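You operate a simulated robot arm through the tools that you are given. There is no shell and no other tool.

You run a simulated robot arm. Do the job below in one go: nothing can be reset, and whatever is moved stays where it is left.

TASK
Fill the clamped valve with water to the FULL line and close everything.
Fine: shut the drain and open the vent first; at the end fill lever and vent shut. Where these are worked on the way, their far stop is far enough and under half their travel is too little: fill lever.

It is judged by the outcome, as a careful person would: the job done as asked, and still so three seconds after it is handed in. It fails if anything else is knocked over, pushed out of place, dropped, spilled or broken.

THE ROBOT
A 6-joint arm with a fingered hand, fixed in place. Base frame: the origin is at the foot of the arm, x ahead of it, y to its left, z up. Readings come in mm, degrees, newtons and seconds.
With the tool pointing down near the work surface it reaches from about 100 to 620 mm from the base axis. Its first joint turns from -166.0 to 166.0 degrees. Payload 4 kg.
Tool frame: the origin (TCP) lies between the finger pads and is the grasp point; the fingertips stand 26 mm ahead of it; z points along the fingers, y is the line along which they close. The gripper opens to 148 mm. The gripper's body begins 73 mm behind the TCP. The gripper is a hand of 3 fingers: y runs from the thumb to the fingers, the wrist lies at [0, 0, -239] in the tool frame, and closing takes about 1.5 s.
Orientation is that of the tool frame in the base frame, as a unit quaternion [w, x, y, z]. With the fingers straight down and closing along the base's y, the tool's x points along the base's -x, its y along +y and its z along -z.

THE INTERFACE
- The arm moves only by the tool jog_arm. Its argument "moves" is a list of rows, each an object of numbers (a shift or turn left out is 0, a gripper value left out holds the last): "dx", "dy", "dz": the shift along the base's x, y, z in units of 500 mm (1.0 is 500 mm); "wx", "wy", "wz": the turn, a rotation vector about the base's x, y, z in units of 90 degrees (1.0 is 90 degrees). In form: [{"dx": .., "dy": .., "dz": .., "wx": .., "wy": .., "wz": ..}, ...]. A call has 1 to 20 rows; each row is the pose to reach, as a shift and turn from the pose commanded when the call began. "fingers" is the closure, from 0 (fully open) to 1 (shut), set as the call begins (left out, the last holds). A call with a number of a shift or a turn outside -1 to 1 is refused whole. A row lasts 0.2 s, in which the tool goes at most 50 mm and 8.6 degrees; a call with a longer step from one row to the next is refused whole, and so is a gripper value outside its range. A pose out of reach is approached as far as the arm can. The call stops where the force on the tool passes 40 N (or 10 N more than at its start, if that is more) or the arm is blocked; 0.2 s more then pass. The fingers move at their own pace (about 153 mm/s each) and stop on an object; they squeeze with about 31 N. The grip force told is the motor's: it shows also when the fingers shut on nothing. Time passes only in rows, and 0.2 s behind the last, so rows that repeat a pose let the fingers close. The reply holds the time, the measured pose of the TCP, the force on the tool along the base axes, the opening and the grip force, in the units named above and with some noise, with the torque about the TCP (base axes, N m) and any sound that the robot's microphone picked up.
- Cameras (640 x 400 px; columns grow to the right, rows downward): "scene" is fixed at [48.3, -502.4, 1519.3]; the picture's right is [0.69, -0.72, 0.00], its down [-0.42, -0.40, -0.81] and it looks along [0.59, 0.56, -0.58] (base axes); focal length 312 px, centre (320, 200). "wrist" rides on the gripper at [68, -39, -90] in the tool frame; the picture's right is [0.50, 0.87, 0.00], its down [-0.65, 0.38, -0.65] and it looks along [-0.57, 0.33, 0.76] (tool axes); focal length 222 px, centre (320, 200).
- get_image(camera): a new picture of that camera. The clock stands still meanwhile.
- lift_body(by): slides the trunk up (or, below 0, down) by that many mm; the arm rides with it, the base frame stays. It gives what a move gives, with no picture.
- set_grasp(shape): the hand has 3 fingers and takes this shape, open, in about a second: jaw (thumb against the fingers, like two jaws); tri (thumb and two fingers); tip (a fingertip pinch); poke (one finger out to press); point (the index stretched); flat (the hand flat); cup (the hand cupped); fist (a fist). The gripper value then closes the fingers along that shape, each until it touches; the sizes above hold for jaw. It gives what a move gives, with no picture.
- measure_at(camera, pixels): there is no depth. For up to 12 entries [column, row, z] of the newest picture of that camera ("zoom" is the newest enlarged one), the place [x, y] in the base frame at which the ray of that pixel passes the height z, good to about 3 mm. The clock stands still meanwhile.
- close_up(camera, box): a new picture of the part [left, top, right, bottom] of that camera's present view, enlarged. The clock stands still meanwhile.
- sign_off(): hands the job in; it is judged then, once.

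Open the gripper and draw the arm clear of the work before you hand the job in, unless the task says otherwise.

The tools are called after ">>>" as name(argument=value, ...) on one line, values as JSON. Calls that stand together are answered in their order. jog_arm: Moves the arm, as the interface text tells. Its arguments: {"type":"object","properties":{"moves":{"type":"array","items":{"type":"object","properties":{"dx":{"type":"number"},"dy":{"type":"number"},"dz":{"type":"number"},"wx":{"type":"number"},"wy":{"type":"number"},"wz":{"type":"number"}}}},"fingers":{"type":"number"}},"required":["moves"]} The other tools are called the same way: lift_body (by) slides the trunk up or down; set_grasp (shape) gives the hand a shape; get_image (camera) takes a picture; measure_at (camera, pixels) gives the place at which the rays of pixels pass given heights; close_up (camera, box) takes an enlarged picture of a part of a camera's view; sign_off () hands the job in.

At the start:

```text
t: 0.0
tcp_pos: [440.0, 236.2, 1179.9]
ee_rot: [0.0, 0.0, 1.0, 0.0]
ft_force: [-0.2, -0.1, 1.0]
ft_torque: [0.01, -0.02, -0.03]
opening: 148.0
gripper_force: 0.2
shape: jaw
trunk travel left (down, up): [-275.0, 42.0]
```

scene: 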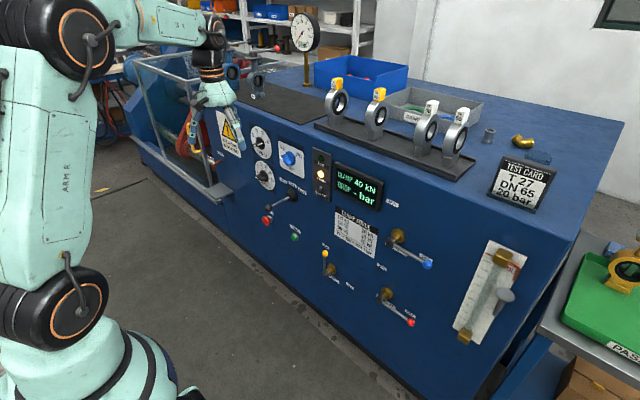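
wrist: 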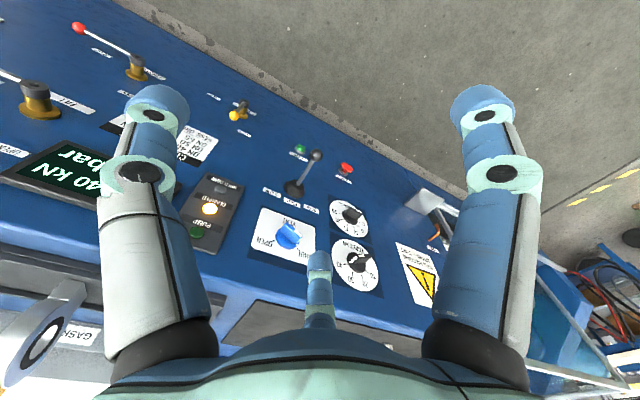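

I start by looking closely at the panel: the levers near (395,240), (330,262), (390,300) and the sight glass near (490,295).

>>> close_up(camera="scene", box=[300, 200, 460, 340])

>>> close_up(camera="scene", box=[430, 220, 560, 360])

>>> close_up(camera="scene", box=[200, 100, 400, 250])

```text
2.86 times, centred on (380, 270) of scene
```

zoom: 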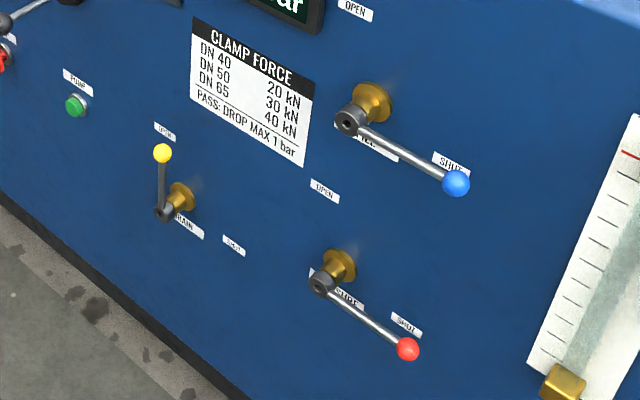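

```text
2.86 times, centred on (495, 290) of scene
```

zoom: 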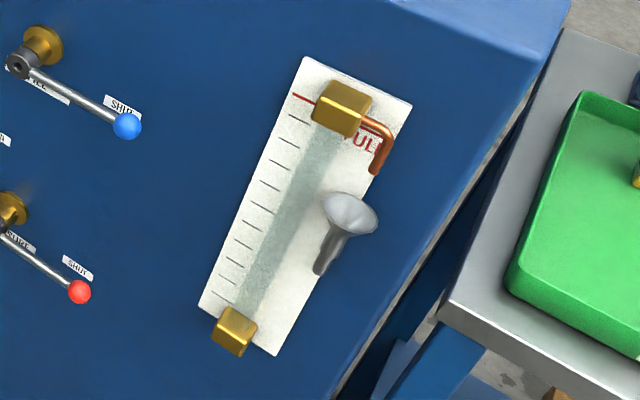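

```text
2.67 times, centred on (300, 175) of scene
```

zoom: 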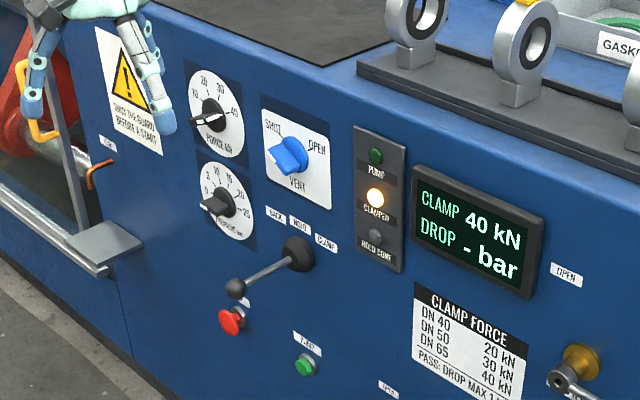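

The fill lever (blue ball, horizontal at SHUT), drain lever (yellow, up at OPEN), pressure lever (red, SHUT), and the vent knob are visible. I take zooms on the vent and labels, and a new wrist picture for measuring.

>>> close_up(camera="scene", box=[265, 130, 325, 185])

>>> close_up(camera="scene", box=[310, 235, 370, 295])

>>> close_up(camera="scene", box=[375, 190, 445, 280])

>>> get_image(camera="wrist")

>>> get_image(camera="scene")

>>> measure_at(camera="scene", pixels=[[352, 338, 0], [220, 222, 0], [290, 158, 900], [290, 158, 800], [290, 158, 700], [395, 240, 800], [395, 240, 700], [395, 240, 600], [330, 270, 600], [330, 270, 500], [330, 270, 400]])

```text
7.27 times, centred on (295, 158) of scene
```

zoom: 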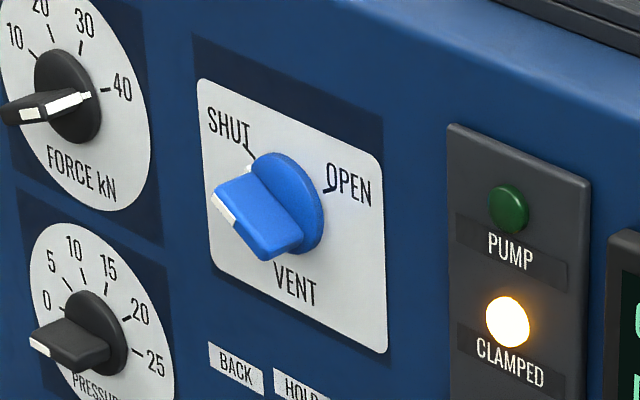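

```text
6.67 times, centred on (340, 265) of scene
```

zoom: 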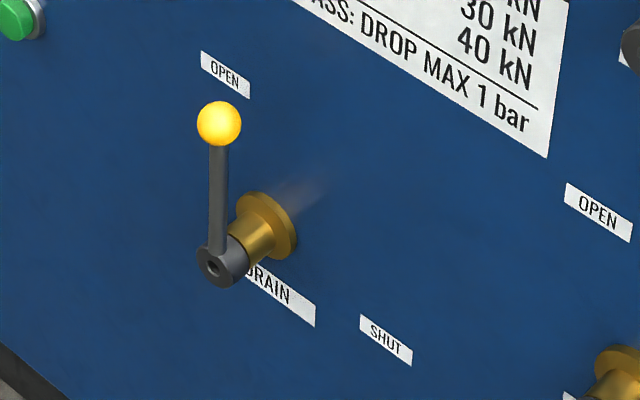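

```text
4.44 times, centred on (410, 235) of scene
```

zoom: 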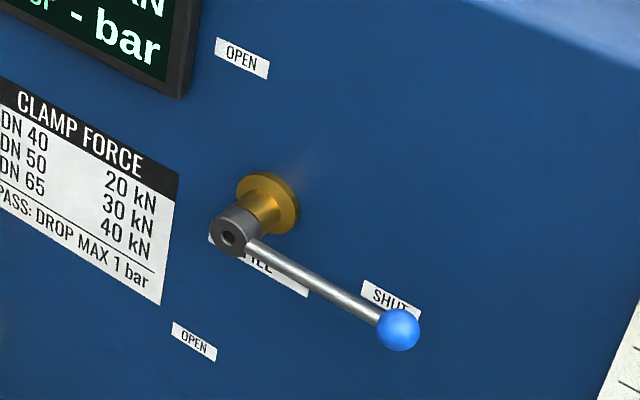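

```text
taken
```

wrist: 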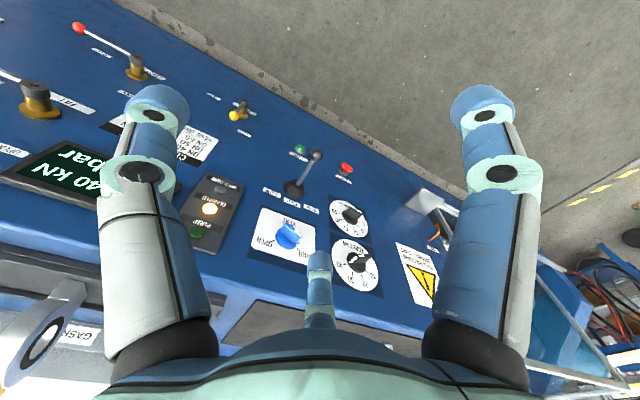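

```text
taken
```

scene: 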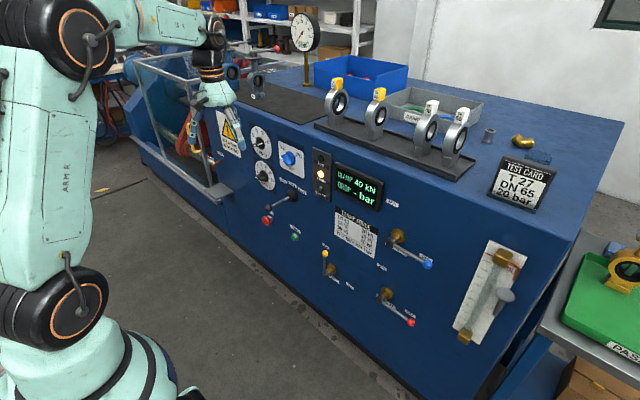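

```text
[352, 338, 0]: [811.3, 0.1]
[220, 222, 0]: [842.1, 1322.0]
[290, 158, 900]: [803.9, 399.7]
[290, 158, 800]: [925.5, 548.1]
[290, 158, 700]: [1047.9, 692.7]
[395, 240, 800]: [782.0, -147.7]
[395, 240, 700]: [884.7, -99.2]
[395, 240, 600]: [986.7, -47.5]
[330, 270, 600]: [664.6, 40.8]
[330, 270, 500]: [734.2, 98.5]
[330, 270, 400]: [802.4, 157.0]
```

I want panel plane geometry by triangulating the vent plate's corners between scene and wrist; I zoom the wrist view on the vent plate around (285,240) and the levers.

>>> close_up(camera="wrist", box=[235, 190, 335, 270])

>>> measure_at(camera="scene", pixels=[[278.1, 141.5, 950], [278.1, 141.5, 1000], [303.3, 151.1, 950], [303.3, 151.1, 1000], [304.4, 179.0, 850], [304.4, 179.0, 900], [280.1, 167.4, 850], [280.1, 167.4, 900]])

>>> close_up(camera="wrist", box=[0, 0, 320, 200])

```text
5.00 times, centred on (285, 230) of wrist
```

zoom: 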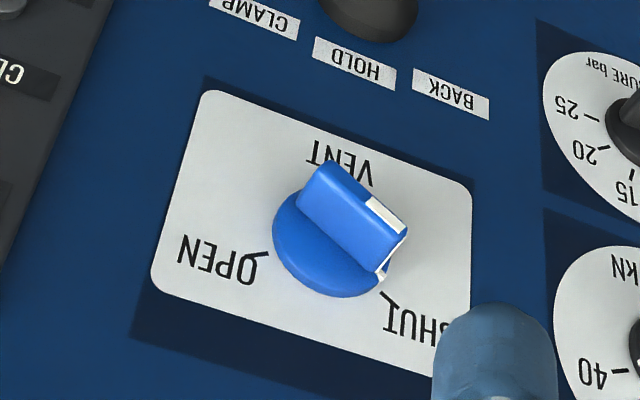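

```text
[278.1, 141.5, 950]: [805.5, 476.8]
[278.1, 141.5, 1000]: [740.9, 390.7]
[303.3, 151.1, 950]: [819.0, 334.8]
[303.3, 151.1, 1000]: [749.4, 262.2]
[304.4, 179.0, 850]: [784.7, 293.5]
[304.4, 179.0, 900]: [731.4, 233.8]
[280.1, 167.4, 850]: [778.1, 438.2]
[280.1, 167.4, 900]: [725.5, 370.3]
```

```text
2.00 times, centred on (160, 100) of wrist
```

zoom: 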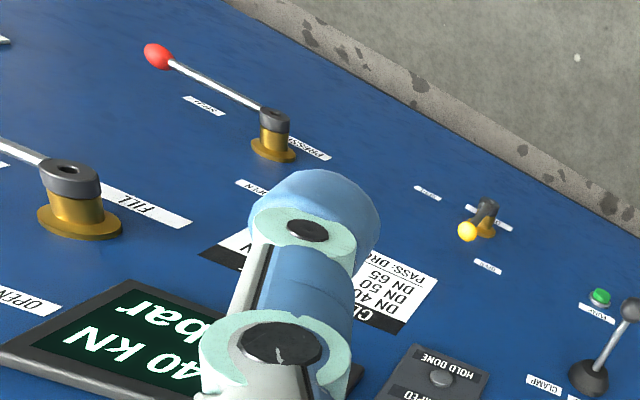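

Triangulating: panel face is near x≈750; fill pivot ≈(704,-174,857) with ball ≈(705,-299,858); drain pivot ≈(704,96,506) with ball ≈(704,97,626); vent knob around (y≈335,z≈940) pointing SHUT. I check the hand's shape in the "poke" form before moving.

>>> set_grasp(shape="poke")

>>> get_image(camera="wrist")

>>> close_up(camera="scene", box=[150, 0, 310, 170])

```text
t: 0.9
tcp_pos: [439.1, 237.0, 1180.4]
ee_rot: [0.001, 0.0, 1.0, -0.001]
ft_force: [0.5, 0.4, 0.0]
ft_torque: [0.0, -0.01, -0.01]
opening: 0.0
gripper_force: 0.1
shape: poke
trunk travel left (down, up): [-275.0, 42.0]
```

```text
taken
```

wrist: 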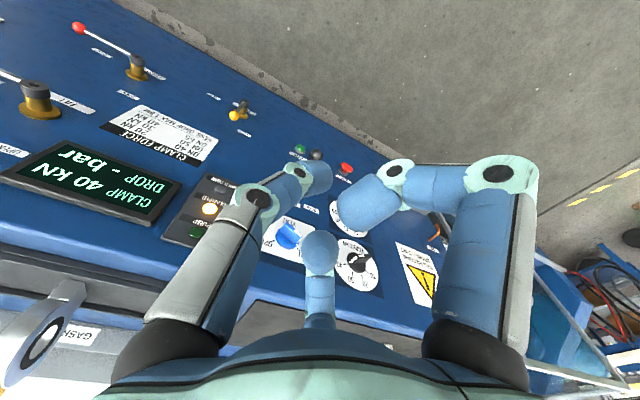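

```text
2.35 times, centred on (230, 85) of scene
```

zoom: 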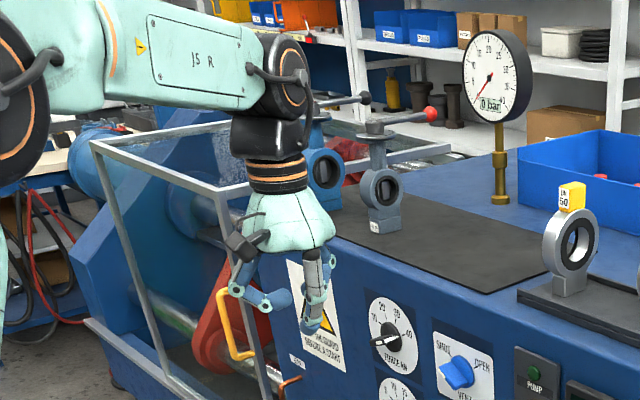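

In poke the fingertip lies on the tool axis at [0,0,26] (wrist px (320,175)), with curled fingers not far behind. I check the "point" and "tip" shapes to compare.

>>> set_grasp(shape="point")

>>> get_image(camera="wrist")

>>> close_up(camera="scene", box=[170, 60, 290, 160])

>>> set_grasp(shape="tip")

>>> get_image(camera="wrist")

>>> close_up(camera="scene", box=[170, 60, 290, 160])

```text
t: 1.8
tcp_pos: [440.0, 236.9, 1180.8]
ee_rot: [0.0, 0.0, 1.0, 0.0]
ft_force: [0.4, 0.0, -0.5]
ft_torque: [0.01, -0.01, -0.01]
opening: 142.1
gripper_force: 0.0
shape: point
trunk travel left (down, up): [-275.0, 42.0]
```

```text
taken
```

wrist: 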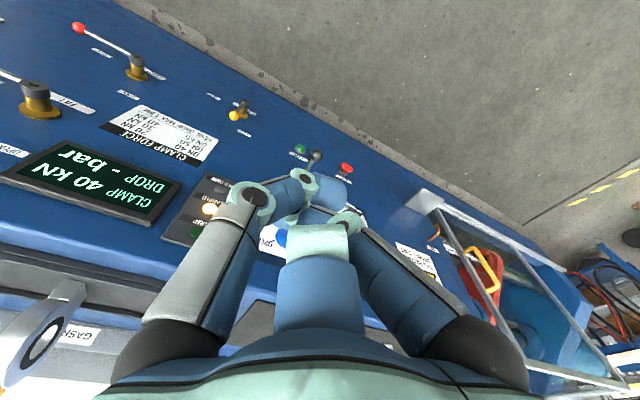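

```text
4.00 times, centred on (230, 110) of scene
```

zoom: 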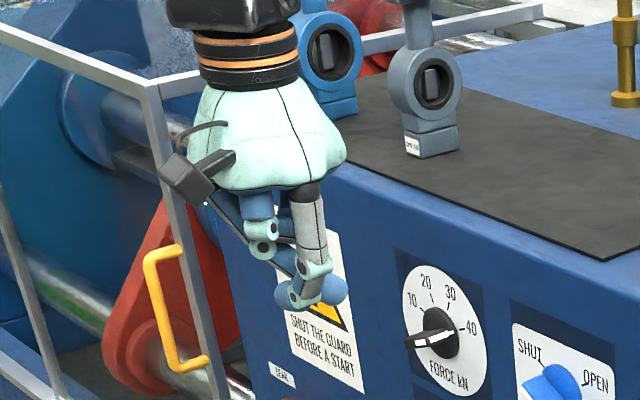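

```text
t: 2.7
tcp_pos: [439.5, 237.4, 1179.0]
ee_rot: [-0.001, 0.0, 1.0, 0.0]
ft_force: [0.1, 0.5, 0.7]
ft_torque: [0.01, -0.03, 0.0]
opening: 147.9
gripper_force: 0.1
shape: tip
trunk travel left (down, up): [-275.0, 42.0]
```

```text
taken
```

wrist: 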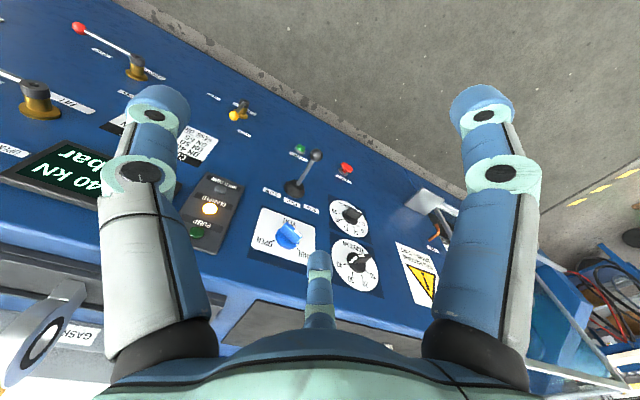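

```text
4.00 times, centred on (230, 110) of scene
```

zoom: 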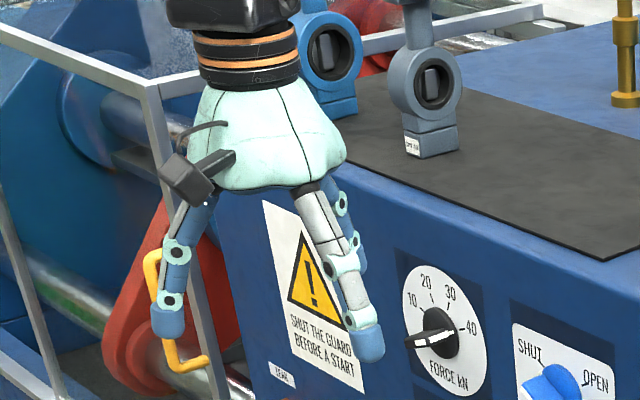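

Tip opens like jaw. I test how the jaw looks when mostly closed (in free air here), to know the finger positions for the knob bar.

>>> set_grasp(shape="jaw")

>>> jog_arm(moves=[{"dz": 0}, {"dz": 0}, {"dz": 0}, {"dz": 0}, {"dz": 0}], fingers=0.8)

>>> get_image(camera="wrist")

>>> close_up(camera="scene", box=[170, 60, 290, 160])

```text
t: 3.6
tcp_pos: [439.4, 237.2, 1179.4]
ee_rot: [0.0, 0.0, 1.0, 0.0]
ft_force: [0.1, -0.6, 0.3]
ft_torque: [0.02, 0.0, 0.01]
opening: 148.0
gripper_force: 0.0
shape: jaw
trunk travel left (down, up): [-275.0, 42.0]
```

```text
t: 4.8
tcp_pos: [439.7, 236.7, 1180.2]
ee_rot: [0.001, 0.001, 1.0, 0.0]
ft_force: [-0.4, -1.1, 0.2]
ft_torque: [0.04, -0.02, -0.02]
opening: 30.0
gripper_force: 0.1
shape: jaw
trunk travel left (down, up): [-275.0, 42.0]
```

```text
taken
```

wrist: 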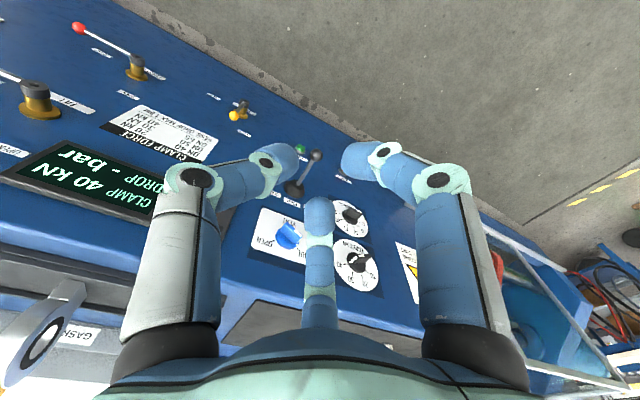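

```text
4.00 times, centred on (230, 110) of scene
```

zoom: 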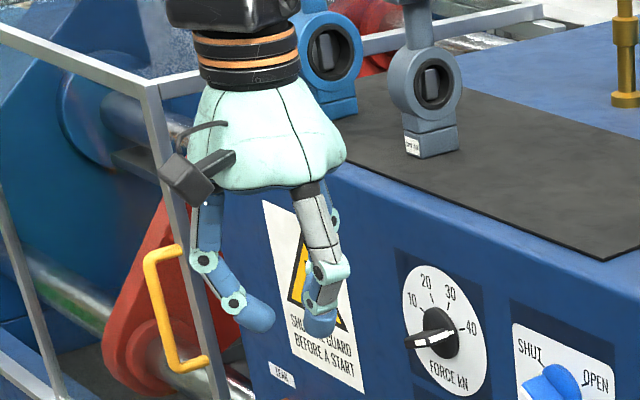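

Digits close radially around the axis, so the jaw can hold the knob bar (thumb one side, two fingers the other). First the drain: I take the poke shape and swing the tool to point forward (+x) while moving to about (600,150,1050), clear of the panel.

>>> set_grasp(shape="poke")

>>> jog_arm(moves=[{"dx": 0.02, "dy": -0.012, "dz": -0.02, "wy": -0.083}, {"dx": 0.04, "dy": -0.024, "dz": -0.04, "wy": -0.167}, {"dx": 0.06, "dy": -0.036, "dz": -0.06, "wy": -0.25}, {"dx": 0.08, "dy": -0.048, "dz": -0.08, "wy": -0.333}, {"dx": 0.1, "dy": -0.06, "dz": -0.1, "wy": -0.417}, {"dx": 0.12, "dy": -0.072, "dz": -0.12, "wy": -0.5}, {"dx": 0.14, "dy": -0.084, "dz": -0.14, "wy": -0.583}, {"dx": 0.16, "dy": -0.096, "dz": -0.16, "wy": -0.667}, {"dx": 0.18, "dy": -0.108, "dz": -0.18, "wy": -0.75}, {"dx": 0.2, "dy": -0.12, "dz": -0.2, "wy": -0.833}, {"dx": 0.22, "dy": -0.132, "dz": -0.22, "wy": -0.917}, {"dx": 0.24, "dy": -0.144, "dz": -0.24, "wy": -1.0}], fingers=0)

>>> get_image(camera="scene")

>>> get_image(camera="wrist")

```text
t: 5.7
tcp_pos: [439.6, 237.8, 1180.1]
ee_rot: [0.0, 0.0, 1.0, 0.0]
ft_force: [-0.3, -0.1, -0.5]
ft_torque: [-0.01, 0.01, -0.03]
opening: 0.0
gripper_force: 0.0
shape: poke
trunk travel left (down, up): [-275.0, 42.0]
```

```text
t: 8.3
tcp_pos: [559.8, 165.8, 1060.2]
ee_rot: [0.707, -0.001, 0.707, 0.001]
ft_force: [-0.2, 0.1, 0.1]
ft_torque: [-0.01, -0.01, -0.02]
opening: 0.0
gripper_force: 0.0
shape: poke
trunk travel left (down, up): [-275.0, 42.0]
```

```text
taken
```

scene: 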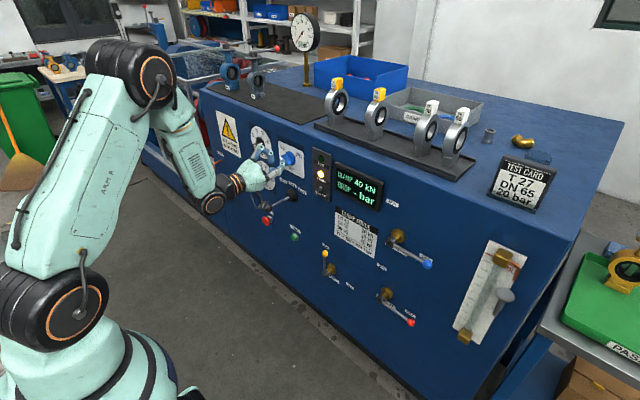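

```text
taken
```

wrist: 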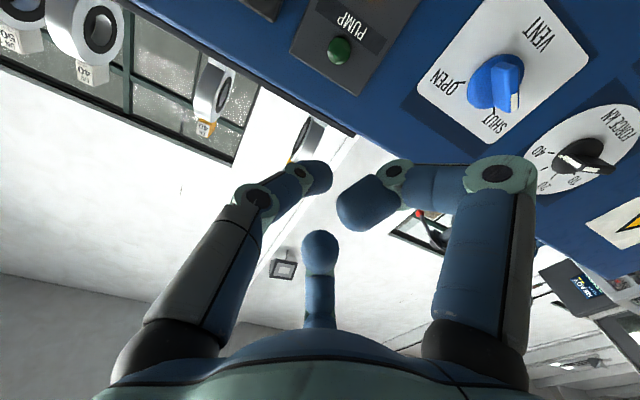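

The hand points forward at (560,166,1060) with clearance. I lower the trunk by 200 mm (straight down in free air) so that the levers lie in comfortable reach.

>>> lift_body(by=-200)

>>> get_image(camera="scene")

>>> get_image(camera="wrist")

```text
t: 10.5
tcp_pos: [559.1, 165.5, 860.8]
ee_rot: [0.708, 0.0, 0.707, 0.0]
ft_force: [0.7, -0.5, 0.0]
ft_torque: [-0.04, -0.01, -0.01]
opening: 0.0
gripper_force: 0.1
shape: poke
trunk travel left (down, up): [-75.0, 242.0]
```

```text
taken
```

scene: 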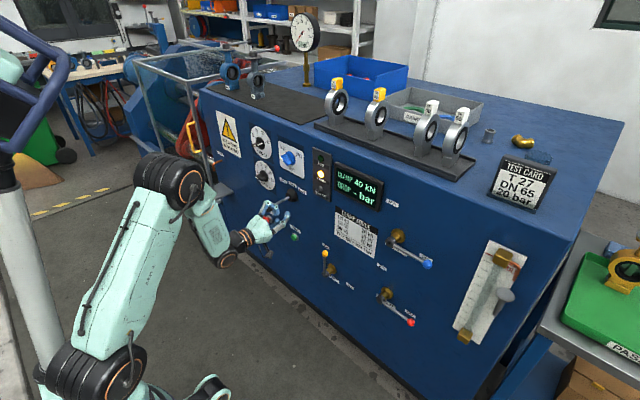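

```text
taken
```

wrist: 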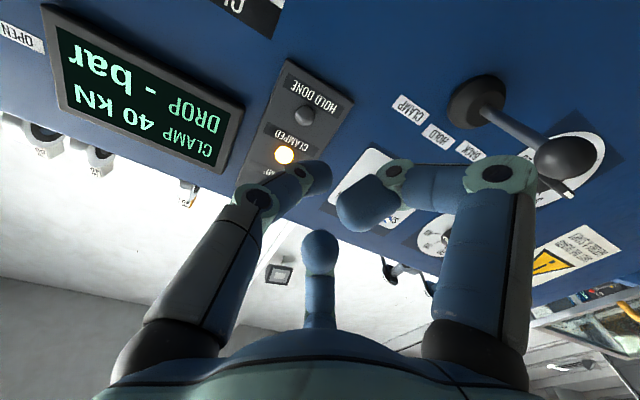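

Trunk lowered; now I bring the finger down to about (600,150,600), left of the drain lever's rod and still short of it.

>>> jog_arm(moves=[{"dx": 0.0, "dy": -0.01, "dz": -0.09}, {"dx": 0.0, "dy": -0.02, "dz": -0.18}, {"dx": 0.02, "dy": -0.03, "dz": -0.27}, {"dx": 0.04, "dy": -0.032, "dz": -0.36}, {"dx": 0.06, "dy": -0.032, "dz": -0.45}, {"dx": 0.08, "dy": -0.032, "dz": -0.52}])

>>> close_up(camera="scene", box=[220, 190, 380, 330])

>>> get_image(camera="wrist")

```text
t: 11.9
tcp_pos: [600.4, 149.2, 598.4]
ee_rot: [0.708, 0.001, 0.707, -0.001]
ft_force: [0.0, -0.2, 0.2]
ft_torque: [-0.01, 0.01, -0.02]
opening: 0.0
gripper_force: 0.1
shape: poke
trunk travel left (down, up): [-75.0, 242.0]
```

```text
2.86 times, centred on (300, 260) of scene
```

zoom: 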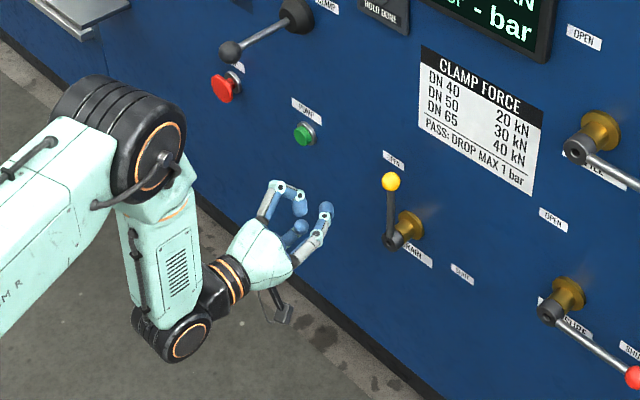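

```text
taken
```

wrist: 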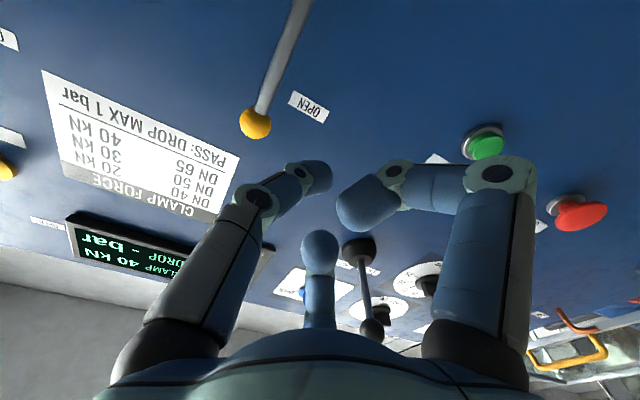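

Fingertip predicted (302,261) vs seen ≈(301.7,263.5), and the yellow ball triangulates to ≈(704,98,626), so geometry agrees. I advance the fingertip to x≈716 at y≈145, z≈590, left of the rod.

>>> jog_arm(moves=[{"dx": 0.06, "dy": 0.0, "dz": -0.016}, {"dx": 0.12, "dy": 0.0, "dz": -0.016}, {"dx": 0.18, "dy": 0.0, "dz": -0.016}])

>>> close_up(camera="scene", box=[280, 230, 360, 300])

>>> get_image(camera="wrist")

```text
t: 12.7
tcp_pos: [690.1, 150.7, 592.9]
ee_rot: [0.707, 0.002, 0.707, -0.003]
ft_force: [0.2, 0.2, 0.9]
ft_torque: [0.0, 0.02, 0.0]
opening: 0.1
gripper_force: 0.0
shape: poke
trunk travel left (down, up): [-75.0, 242.0]
```

```text
5.71 times, centred on (320, 265) of scene
```

zoom: 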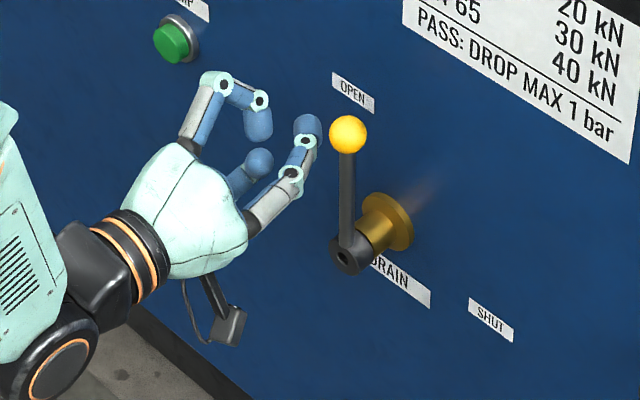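

```text
taken
```

wrist: 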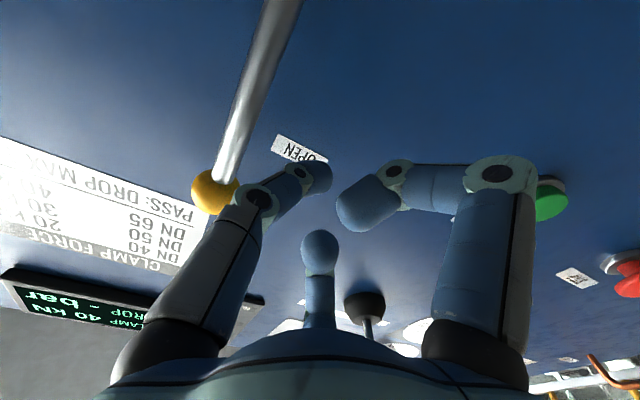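

The fingertip sits left of the rod with a gap. I push to the right along the arc, first to about 30–45° of lever travel.

>>> jog_arm(moves=[{"dy": -0.04, "dz": -0.008}, {"dy": -0.076, "dz": -0.014}, {"dy": -0.1, "dz": -0.012}, {"dy": -0.119, "dz": -0.011}, {"dy": -0.14, "dz": -0.015}, {"dy": -0.16, "dz": -0.02}, {"dy": -0.18, "dz": -0.029}, {"dy": -0.198, "dz": -0.039}])

>>> close_up(camera="scene", box=[280, 230, 360, 300])

```text
t: 14.5
tcp_pos: [683.7, 100.9, 576.5]
ee_rot: [0.705, 0.025, 0.708, -0.025]
ft_force: [-1.2, 2.1, 0.5]
ft_torque: [-0.02, 0.01, -0.02]
opening: 0.0
gripper_force: 0.1
shape: poke
out of reach, approached as far as the arm can: row 1, 2, 3, 4, 5, 6, 7, 8
trunk travel left (down, up): [-75.0, 242.0]
```

```text
5.71 times, centred on (320, 265) of scene
```

zoom: 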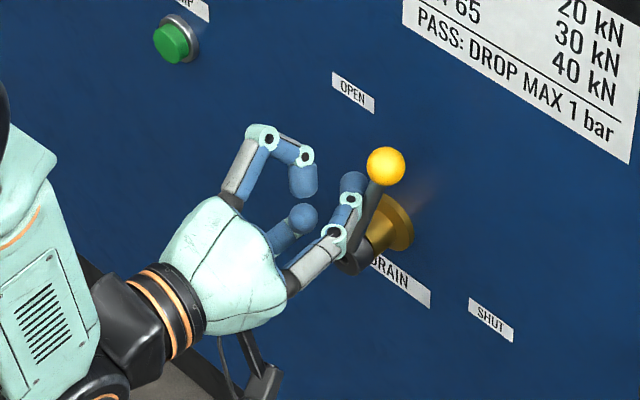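

The lever has turned ≈25° but all rows were flagged out of reach (TCP at (684,101,577)), some joint limit being near. I look at the whole arm's configuration.

>>> get_image(camera="scene")

>>> close_up(camera="scene", box=[0, 120, 360, 400])

```text
taken
```

scene: 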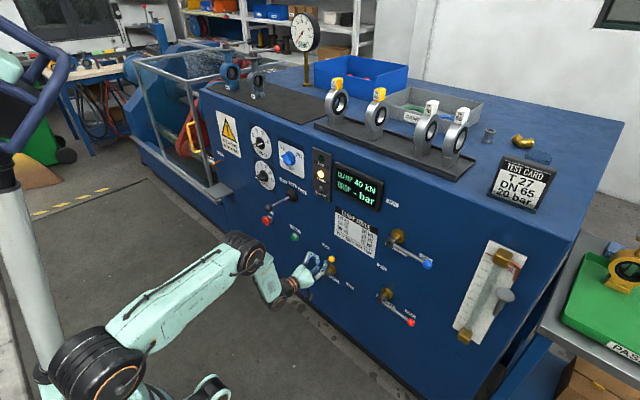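

```text
1.43 times, centred on (180, 260) of scene
```

zoom: 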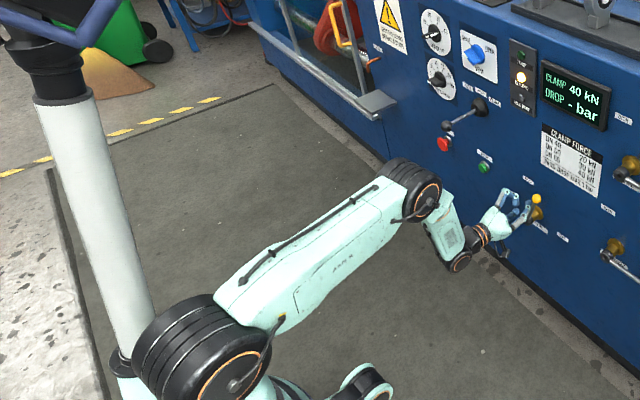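

The wrist seems stuck at a forearm-roll limit when the tool azimuth must not be right of the arm plane; turning the tool ~22° to the right frees it. I yaw the tool right and continue the arc to about 75° of lever travel.

>>> jog_arm(moves=[{"dx": -0.008, "dy": 0.0916, "dz": 0.011, "wz": -0.09}, {"dx": -0.008, "dy": 0.0916, "dz": 0.011, "wz": -0.18}, {"dx": -0.008, "dy": 0.0916, "dz": 0.011, "wz": -0.25}, {"dx": -0.004, "dy": 0.0616, "dz": 0.019, "wz": -0.25}, {"dx": -0.004, "dy": 0.0434, "dz": 0.011, "wz": -0.25}, {"dx": -0.004, "dy": 0.0236, "dz": -0.001, "wz": -0.25}, {"dx": -0.004, "dy": 0.008, "dz": -0.0126, "wz": -0.25}, {"dx": -0.004, "dy": -0.0084, "dz": -0.0288, "wz": -0.25}, {"dx": -0.004, "dy": -0.0216, "dz": -0.047, "wz": -0.25}, {"dx": -0.004, "dy": -0.0312, "dz": -0.065, "wz": -0.25}])

>>> close_up(camera="scene", box=[290, 230, 370, 300])

```text
t: 16.7
tcp_pos: [684.4, 85.0, 541.3]
ee_rot: [0.686, 0.162, 0.69, -0.161]
ft_force: [0.2, 1.2, 0.7]
ft_torque: [0.03, -0.02, -0.03]
opening: 0.0
gripper_force: 0.1
shape: poke
trunk travel left (down, up): [-75.0, 242.0]
```

```text
5.71 times, centred on (330, 265) of scene
```

zoom: 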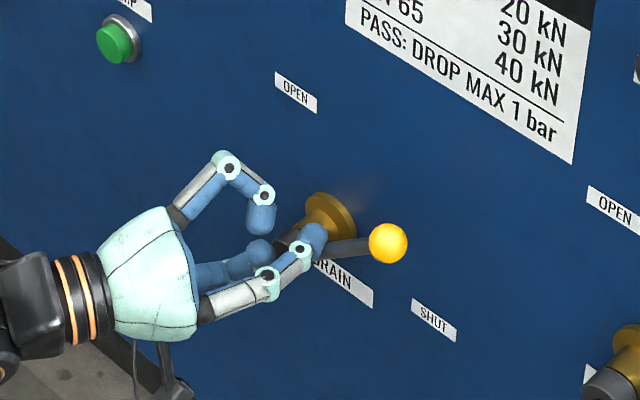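

The lever is at about 48° now (ball at scene ≈(342,272)), the finger touching its rod near the hub. I slide outward along the rod and carry on with the arc to ≈84°.

>>> jog_arm(moves=[{"dx": 0.003, "dy": -0.026, "dz": 0.029}, {"dx": 0.006, "dy": -0.0524, "dz": 0.055}, {"dx": 0.006, "dy": -0.0672, "dz": 0.0414}, {"dx": 0.006, "dy": -0.0806, "dz": 0.0266}, {"dx": 0.006, "dy": -0.0936, "dz": 0.008}, {"dx": 0.006, "dy": -0.1038, "dz": -0.0124}, {"dx": 0.006, "dy": -0.1094, "dz": -0.0284}])

>>> close_up(camera="scene", box=[290, 230, 370, 300])

```text
t: 18.3
tcp_pos: [686.3, 29.1, 526.1]
ee_rot: [0.686, 0.163, 0.69, -0.162]
ft_force: [0.2, 0.2, 0.0]
ft_torque: [-0.01, 0.0, -0.03]
opening: 0.0
gripper_force: 0.0
shape: poke
trunk travel left (down, up): [-75.0, 242.0]
```

```text
5.71 times, centred on (330, 265) of scene
```

zoom: 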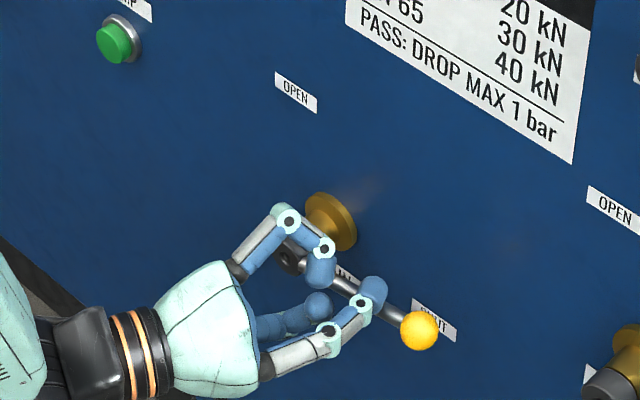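

Ball now at scene ≈(347,288), lever ≈81°. I push down a little further to its stop, watching the force.

>>> jog_arm(moves=[{"dy": -0.003, "dz": -0.01}, {"dy": -0.004, "dz": -0.018}, {"dy": -0.004, "dz": -0.024}, {"dy": -0.004, "dz": -0.028}])

>>> close_up(camera="scene", box=[290, 230, 370, 300])

```text
t: 19.3
tcp_pos: [685.7, 28.8, 513.8]
ee_rot: [0.686, 0.162, 0.69, -0.161]
ft_force: [0.8, 0.0, 0.3]
ft_torque: [0.0, 0.0, 0.0]
opening: 0.2
gripper_force: 0.0
shape: poke
trunk travel left (down, up): [-75.0, 242.0]
```

```text
5.71 times, centred on (330, 265) of scene
```

zoom: 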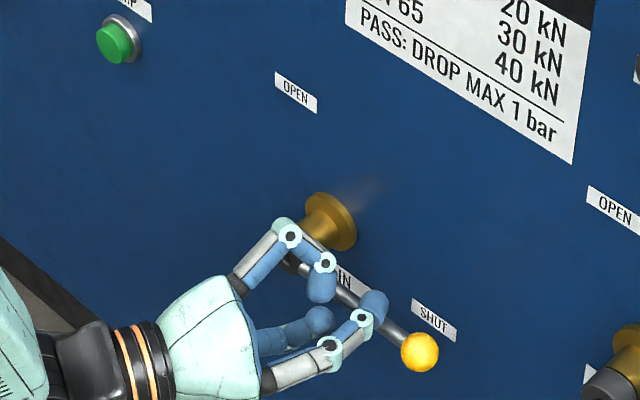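

Ball now near (347.5,291.6) → z≈503, about horizontal, yet no stop force felt. I press a few mm more until a stop force shows.

>>> jog_arm(moves=[{"dz": -0.004}, {"dz": -0.008}, {"dz": -0.012}, {"dz": -0.012}])

>>> close_up(camera="scene", box=[290, 230, 370, 300])

```text
t: 20.3
tcp_pos: [686.6, 28.5, 510.8]
ee_rot: [0.688, 0.162, 0.688, -0.16]
ft_force: [-0.9, 0.6, 16.5]
ft_torque: [-0.13, -0.25, -0.05]
opening: 0.0
gripper_force: 0.1
shape: poke
trunk travel left (down, up): [-75.0, 242.0]
```

```text
5.71 times, centred on (330, 265) of scene
```

zoom: 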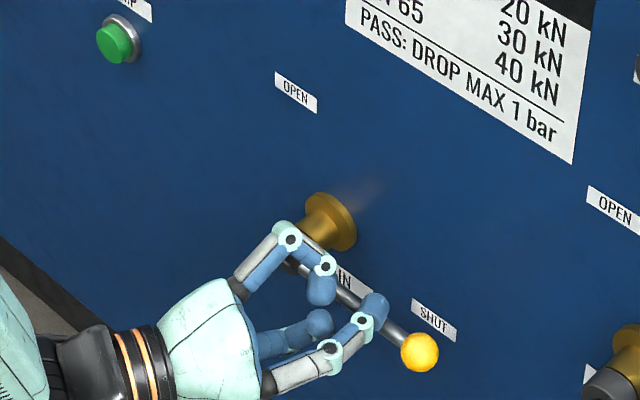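

Stop force of 16.5 N: the drain lever is at SHUT (ball over the SHUT label). I back off straight out (first slightly up), then rise to z≈970 in free air to reorient the wrist.

>>> jog_arm(moves=[{"dz": 0.016}, {"dx": -0.05, "dz": 0.03}, {"dx": -0.12, "dz": 0.05}, {"dx": -0.2, "dz": 0.08}, {"dx": -0.24, "dz": 0.16}, {"dx": -0.24, "dz": 0.25}, {"dx": -0.24, "dz": 0.34}, {"dx": -0.24, "dz": 0.43}, {"dx": -0.24, "dz": 0.52}, {"dx": -0.24, "dz": 0.61}, {"dx": -0.24, "dz": 0.7}, {"dx": -0.24, "dz": 0.79}, {"dx": -0.24, "dz": 0.88}, {"dx": -0.24, "dz": 0.97}])

>>> get_image(camera="scene")

>>> close_up(camera="scene", box=[290, 210, 450, 330])

```text
t: 23.3
tcp_pos: [566.7, 28.6, 991.8]
ee_rot: [0.687, 0.161, 0.69, -0.161]
ft_force: [-0.5, -0.1, -0.9]
ft_torque: [0.01, 0.04, -0.01]
opening: 0.2
gripper_force: 0.2
shape: poke
trunk travel left (down, up): [-75.0, 242.0]
```

```text
taken
```

scene: 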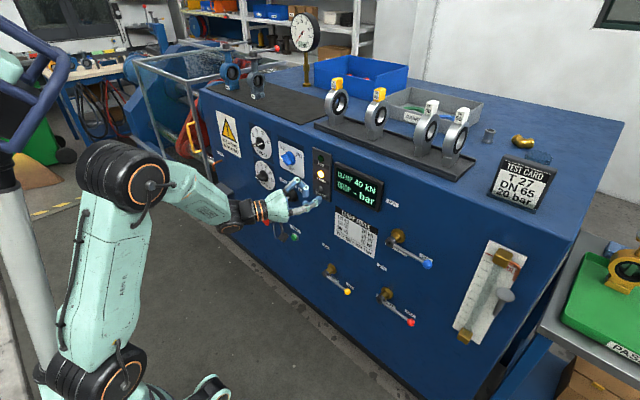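

```text
3.33 times, centred on (370, 270) of scene
```

zoom: 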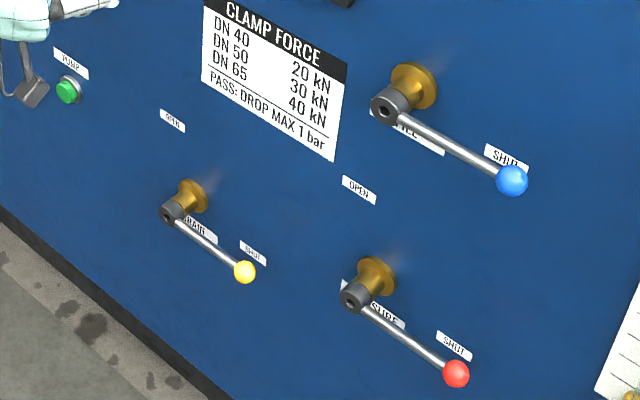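

Drain now looks like the other shut levers (yellow ball at (347,291)). To free the wrist from its flipped state, I pitch the tool down to vertical here in free air, moving to about (440,0,960).

>>> jog_arm(moves=[{"dx": -0.023, "dy": -0.005, "dz": 0.0, "wx": 0.0398, "wy": 0.0817}, {"dx": -0.046, "dy": -0.01, "dz": 0.0, "wx": 0.0796, "wy": 0.1635}, {"dx": -0.069, "dy": -0.016, "dz": 0.0, "wx": 0.1195, "wy": 0.2452}, {"dx": -0.092, "dy": -0.021, "dz": 0.0, "wx": 0.1593, "wy": 0.3269}, {"dx": -0.115, "dy": -0.026, "dz": 0.0, "wx": 0.1991, "wy": 0.4086}, {"dx": -0.139, "dy": -0.032, "dz": -0.01, "wx": 0.2389, "wy": 0.4904}, {"dx": -0.162, "dy": -0.037, "dz": -0.02, "wx": 0.2787, "wy": 0.5721}, {"dx": -0.185, "dy": -0.042, "dz": -0.03, "wx": 0.3185, "wy": 0.6538}, {"dx": -0.208, "dy": -0.047, "dz": -0.04, "wx": 0.3584, "wy": 0.7355}, {"dx": -0.231, "dy": -0.053, "dz": -0.05, "wx": 0.3982, "wy": 0.8173}, {"dx": -0.254, "dy": -0.058, "dz": -0.06, "wx": 0.438, "wy": 0.899}])

>>> get_image(camera="scene")

```text
t: 25.7
tcp_pos: [438.0, 0.0, 962.0]
ee_rot: [-0.004, 0.224, 0.975, -0.003]
ft_force: [0.2, 0.3, 0.0]
ft_torque: [-0.02, -0.03, -0.04]
opening: 0.0
gripper_force: 0.2
shape: poke
trunk travel left (down, up): [-75.0, 242.0]
```

```text
taken
```

scene: 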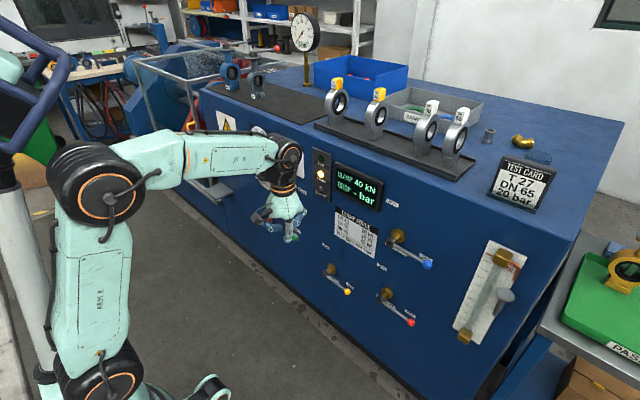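

Tool is vertical at (438,0,962). I undo the 26° yaw, so the tool lies in the arm's own plane.

>>> jog_arm(moves=[{"wz": 0.072}, {"wz": 0.144}, {"wz": 0.216}, {"wz": 0.288}])

```text
t: 26.7
tcp_pos: [438.3, -0.2, 963.8]
ee_rot: [-0.003, 0.0, 1.0, -0.003]
ft_force: [0.1, 0.7, 0.3]
ft_torque: [0.0, -0.03, 0.01]
opening: 0.0
gripper_force: 0.0
shape: poke
trunk travel left (down, up): [-75.0, 242.0]
```

Orientation is the plain tool-down now. I pitch the tool up to forward within the plane y=0, moving to about (570,0,1000).

>>> jog_arm(moves=[{"dx": 0.024, "dz": 0.007, "wy": -0.0909}, {"dx": 0.048, "dz": 0.014, "wy": -0.1818}, {"dx": 0.072, "dz": 0.02, "wy": -0.2727}, {"dx": 0.096, "dz": 0.027, "wy": -0.3636}, {"dx": 0.12, "dz": 0.034, "wy": -0.4545}, {"dx": 0.144, "dz": 0.04, "wy": -0.5455}, {"dx": 0.168, "dz": 0.047, "wy": -0.6364}, {"dx": 0.192, "dz": 0.054, "wy": -0.7273}, {"dx": 0.216, "dz": 0.06, "wy": -0.8182}, {"dx": 0.24, "dz": 0.067, "wy": -0.9091}, {"dx": 0.264, "dz": 0.074, "wy": -1.0}])

>>> get_image(camera="scene")

>>> get_image(camera="wrist")

```text
t: 29.1
tcp_pos: [572.0, -1.0, 998.9]
ee_rot: [0.705, 0.003, 0.709, -0.003]
ft_force: [0.2, 0.2, 0.0]
ft_torque: [0.0, 0.01, 0.0]
opening: 0.2
gripper_force: 0.0
shape: poke
out of reach, approached as far as the arm can: row 7
trunk travel left (down, up): [-75.0, 242.0]
```

```text
taken
```

scene: 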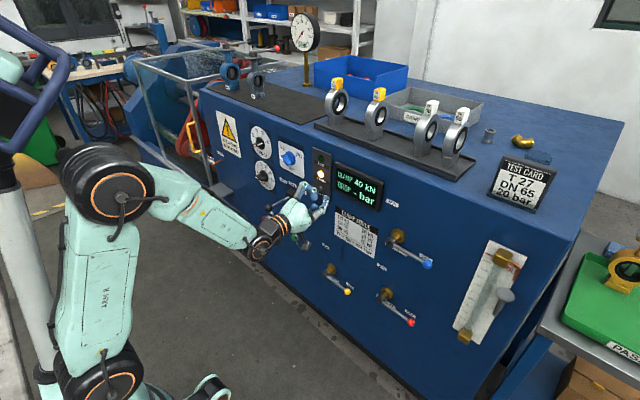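

```text
taken
```

wrist: 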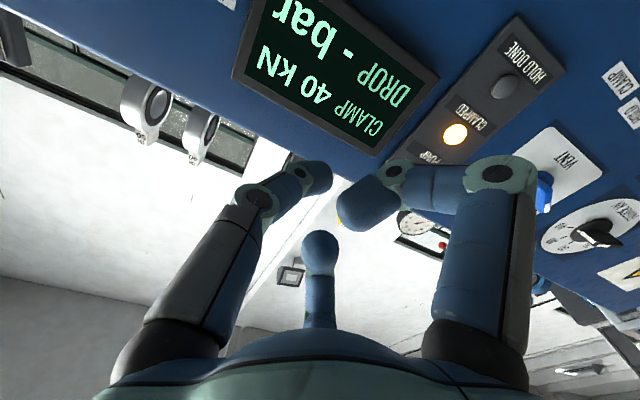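

The wrist unflipped and the tool points forward at (572,-1,999). I open the jaw shape and move in front of the vent knob (≈(590,320,930)), keeping ~100 mm off, to look at it closely.

>>> set_grasp(shape="jaw")

>>> jog_arm(moves=[{"dy": 0.08, "dz": -0.01}, {"dy": 0.16, "dz": -0.03}, {"dy": 0.24, "dz": -0.05}, {"dy": 0.32, "dz": -0.07}, {"dy": 0.4, "dz": -0.09}, {"dy": 0.48, "dz": -0.11}, {"dy": 0.56, "dz": -0.13}, {"dy": 0.64, "dz": -0.14}], fingers=0)

>>> get_image(camera="wrist")

>>> get_image(camera="scene")

```text
t: 30.0
tcp_pos: [572.4, -0.8, 999.9]
ee_rot: [0.705, 0.004, 0.71, -0.003]
ft_force: [-0.2, 0.9, -0.2]
ft_torque: [0.02, -0.01, 0.01]
opening: 148.2
gripper_force: 0.0
shape: jaw
trunk travel left (down, up): [-75.0, 242.0]
```

```text
t: 31.8
tcp_pos: [569.8, 317.1, 928.9]
ee_rot: [0.705, 0.004, 0.709, -0.003]
ft_force: [-0.2, -0.5, 0.6]
ft_torque: [0.01, -0.01, -0.01]
opening: 147.6
gripper_force: 0.1
shape: jaw
trunk travel left (down, up): [-75.0, 242.0]
```

```text
taken
```

wrist: 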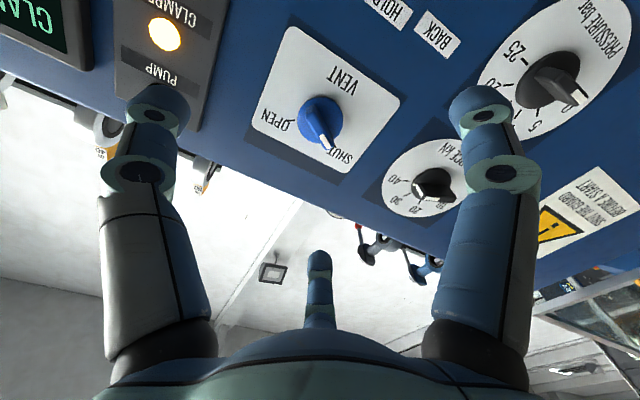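

```text
taken
```

scene: 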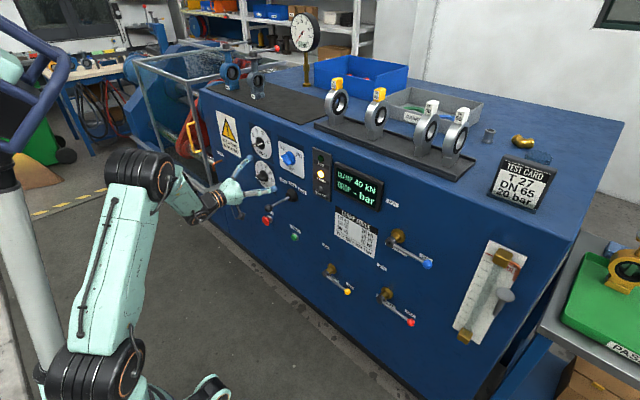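

>>> close_up(camera="wrist", box=[240, 20, 410, 180])

>>> close_up(camera="scene", box=[260, 125, 330, 185])

```text
2.50 times, centred on (325, 100) of wrist
```

zoom: 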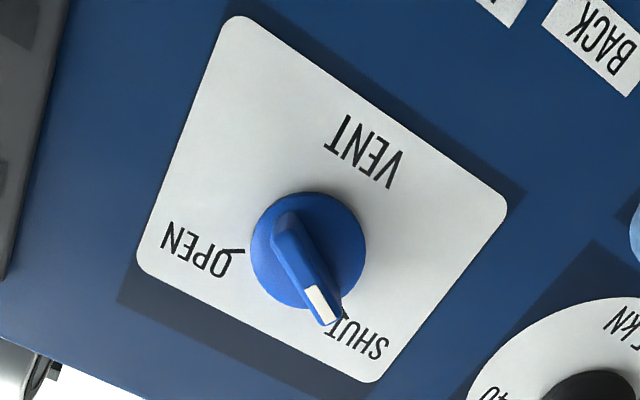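

```text
6.67 times, centred on (295, 155) of scene
```

zoom: 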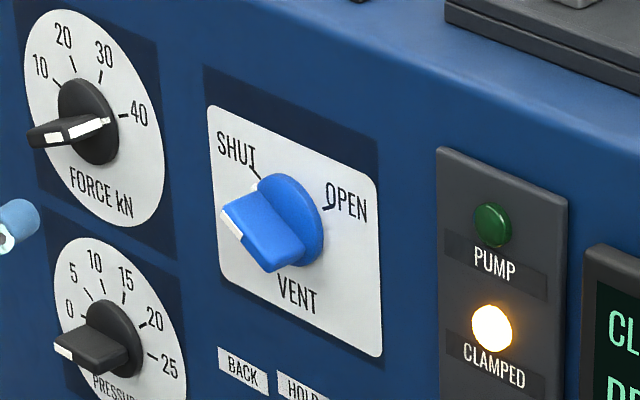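

The knob clearly points to SHUT (white end at zoom (322,305)), upper left ≈45°, with a slab bar ≈50 mm long. I measure its centre with both cameras.

>>> measure_at(camera="wrist", pixels=[[319.8, 120, 930], [319.8, 120, 940], [319.8, 120, 950], [318.2, 128, 930], [318.2, 128, 940], [318.2, 128, 950], [293, 26, 880], [400.2, 102, 870], [347, 172.8, 1000], [252.2, 120, 1000]])

>>> measure_at(camera="scene", pixels=[[290.4, 158, 930], [290.4, 158, 940], [290.4, 158, 950], [285, 160.5, 930], [285, 160.5, 940], [285, 160.5, 950], [285, 160.5, 960]])

```text
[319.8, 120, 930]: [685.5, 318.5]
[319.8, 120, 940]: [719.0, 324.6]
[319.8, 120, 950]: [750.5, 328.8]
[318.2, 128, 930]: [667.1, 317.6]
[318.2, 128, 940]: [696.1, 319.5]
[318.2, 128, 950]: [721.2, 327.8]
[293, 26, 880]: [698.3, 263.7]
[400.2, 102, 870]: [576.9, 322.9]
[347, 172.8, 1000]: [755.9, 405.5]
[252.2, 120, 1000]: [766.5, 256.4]
```

```text
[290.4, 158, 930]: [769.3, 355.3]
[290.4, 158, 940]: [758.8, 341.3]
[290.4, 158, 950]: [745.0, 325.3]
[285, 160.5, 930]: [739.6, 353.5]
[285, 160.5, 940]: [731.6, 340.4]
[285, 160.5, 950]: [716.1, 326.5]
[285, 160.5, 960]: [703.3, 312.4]
```

Knob axis is at about y=328, z=949, bar from x≈745 to ≈713. I move to x=640 on that axis, roll the hand -45° so the digits straddle the bar, and half close to about 80 mm.

>>> jog_arm(moves=[{"dx": 0.02, "dy": 0.004, "dz": 0.007, "wx": -0.083}, {"dx": 0.045, "dy": 0.008, "dz": 0.014, "wx": -0.167}, {"dx": 0.07, "dy": 0.012, "dz": 0.02, "wx": -0.25}, {"dx": 0.095, "dy": 0.016, "dz": 0.027, "wx": -0.333}, {"dx": 0.12, "dy": 0.02, "dz": 0.034, "wx": -0.417}, {"dx": 0.14, "dy": 0.022, "dz": 0.04, "wx": -0.5}], fingers=0.46)

>>> get_image(camera="wrist")

>>> close_up(camera="scene", box=[230, 120, 330, 200])

```text
t: 33.2
tcp_pos: [640.2, 331.1, 947.6]
ee_rot: [0.653, -0.268, 0.654, -0.273]
ft_force: [0.4, 0.5, 0.6]
ft_torque: [0.02, 0.03, 0.0]
opening: 80.4
gripper_force: 0.1
shape: jaw
trunk travel left (down, up): [-75.0, 242.0]
```

```text
taken
```

wrist: 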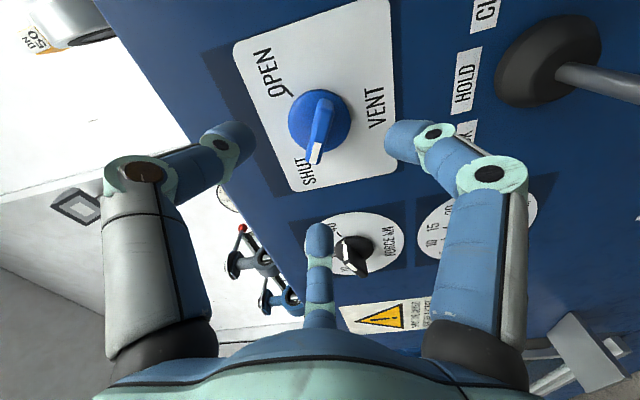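

```text
5.00 times, centred on (280, 160) of scene
```

zoom: 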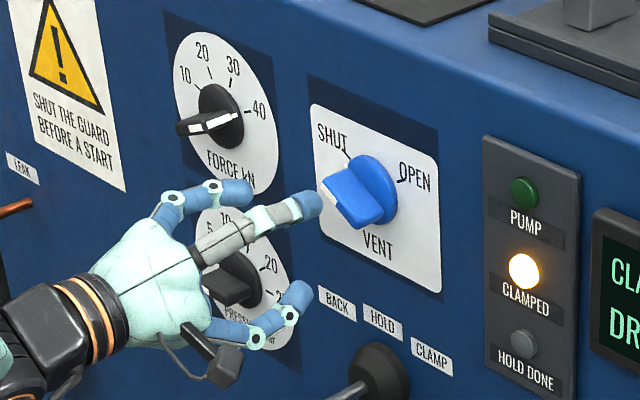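

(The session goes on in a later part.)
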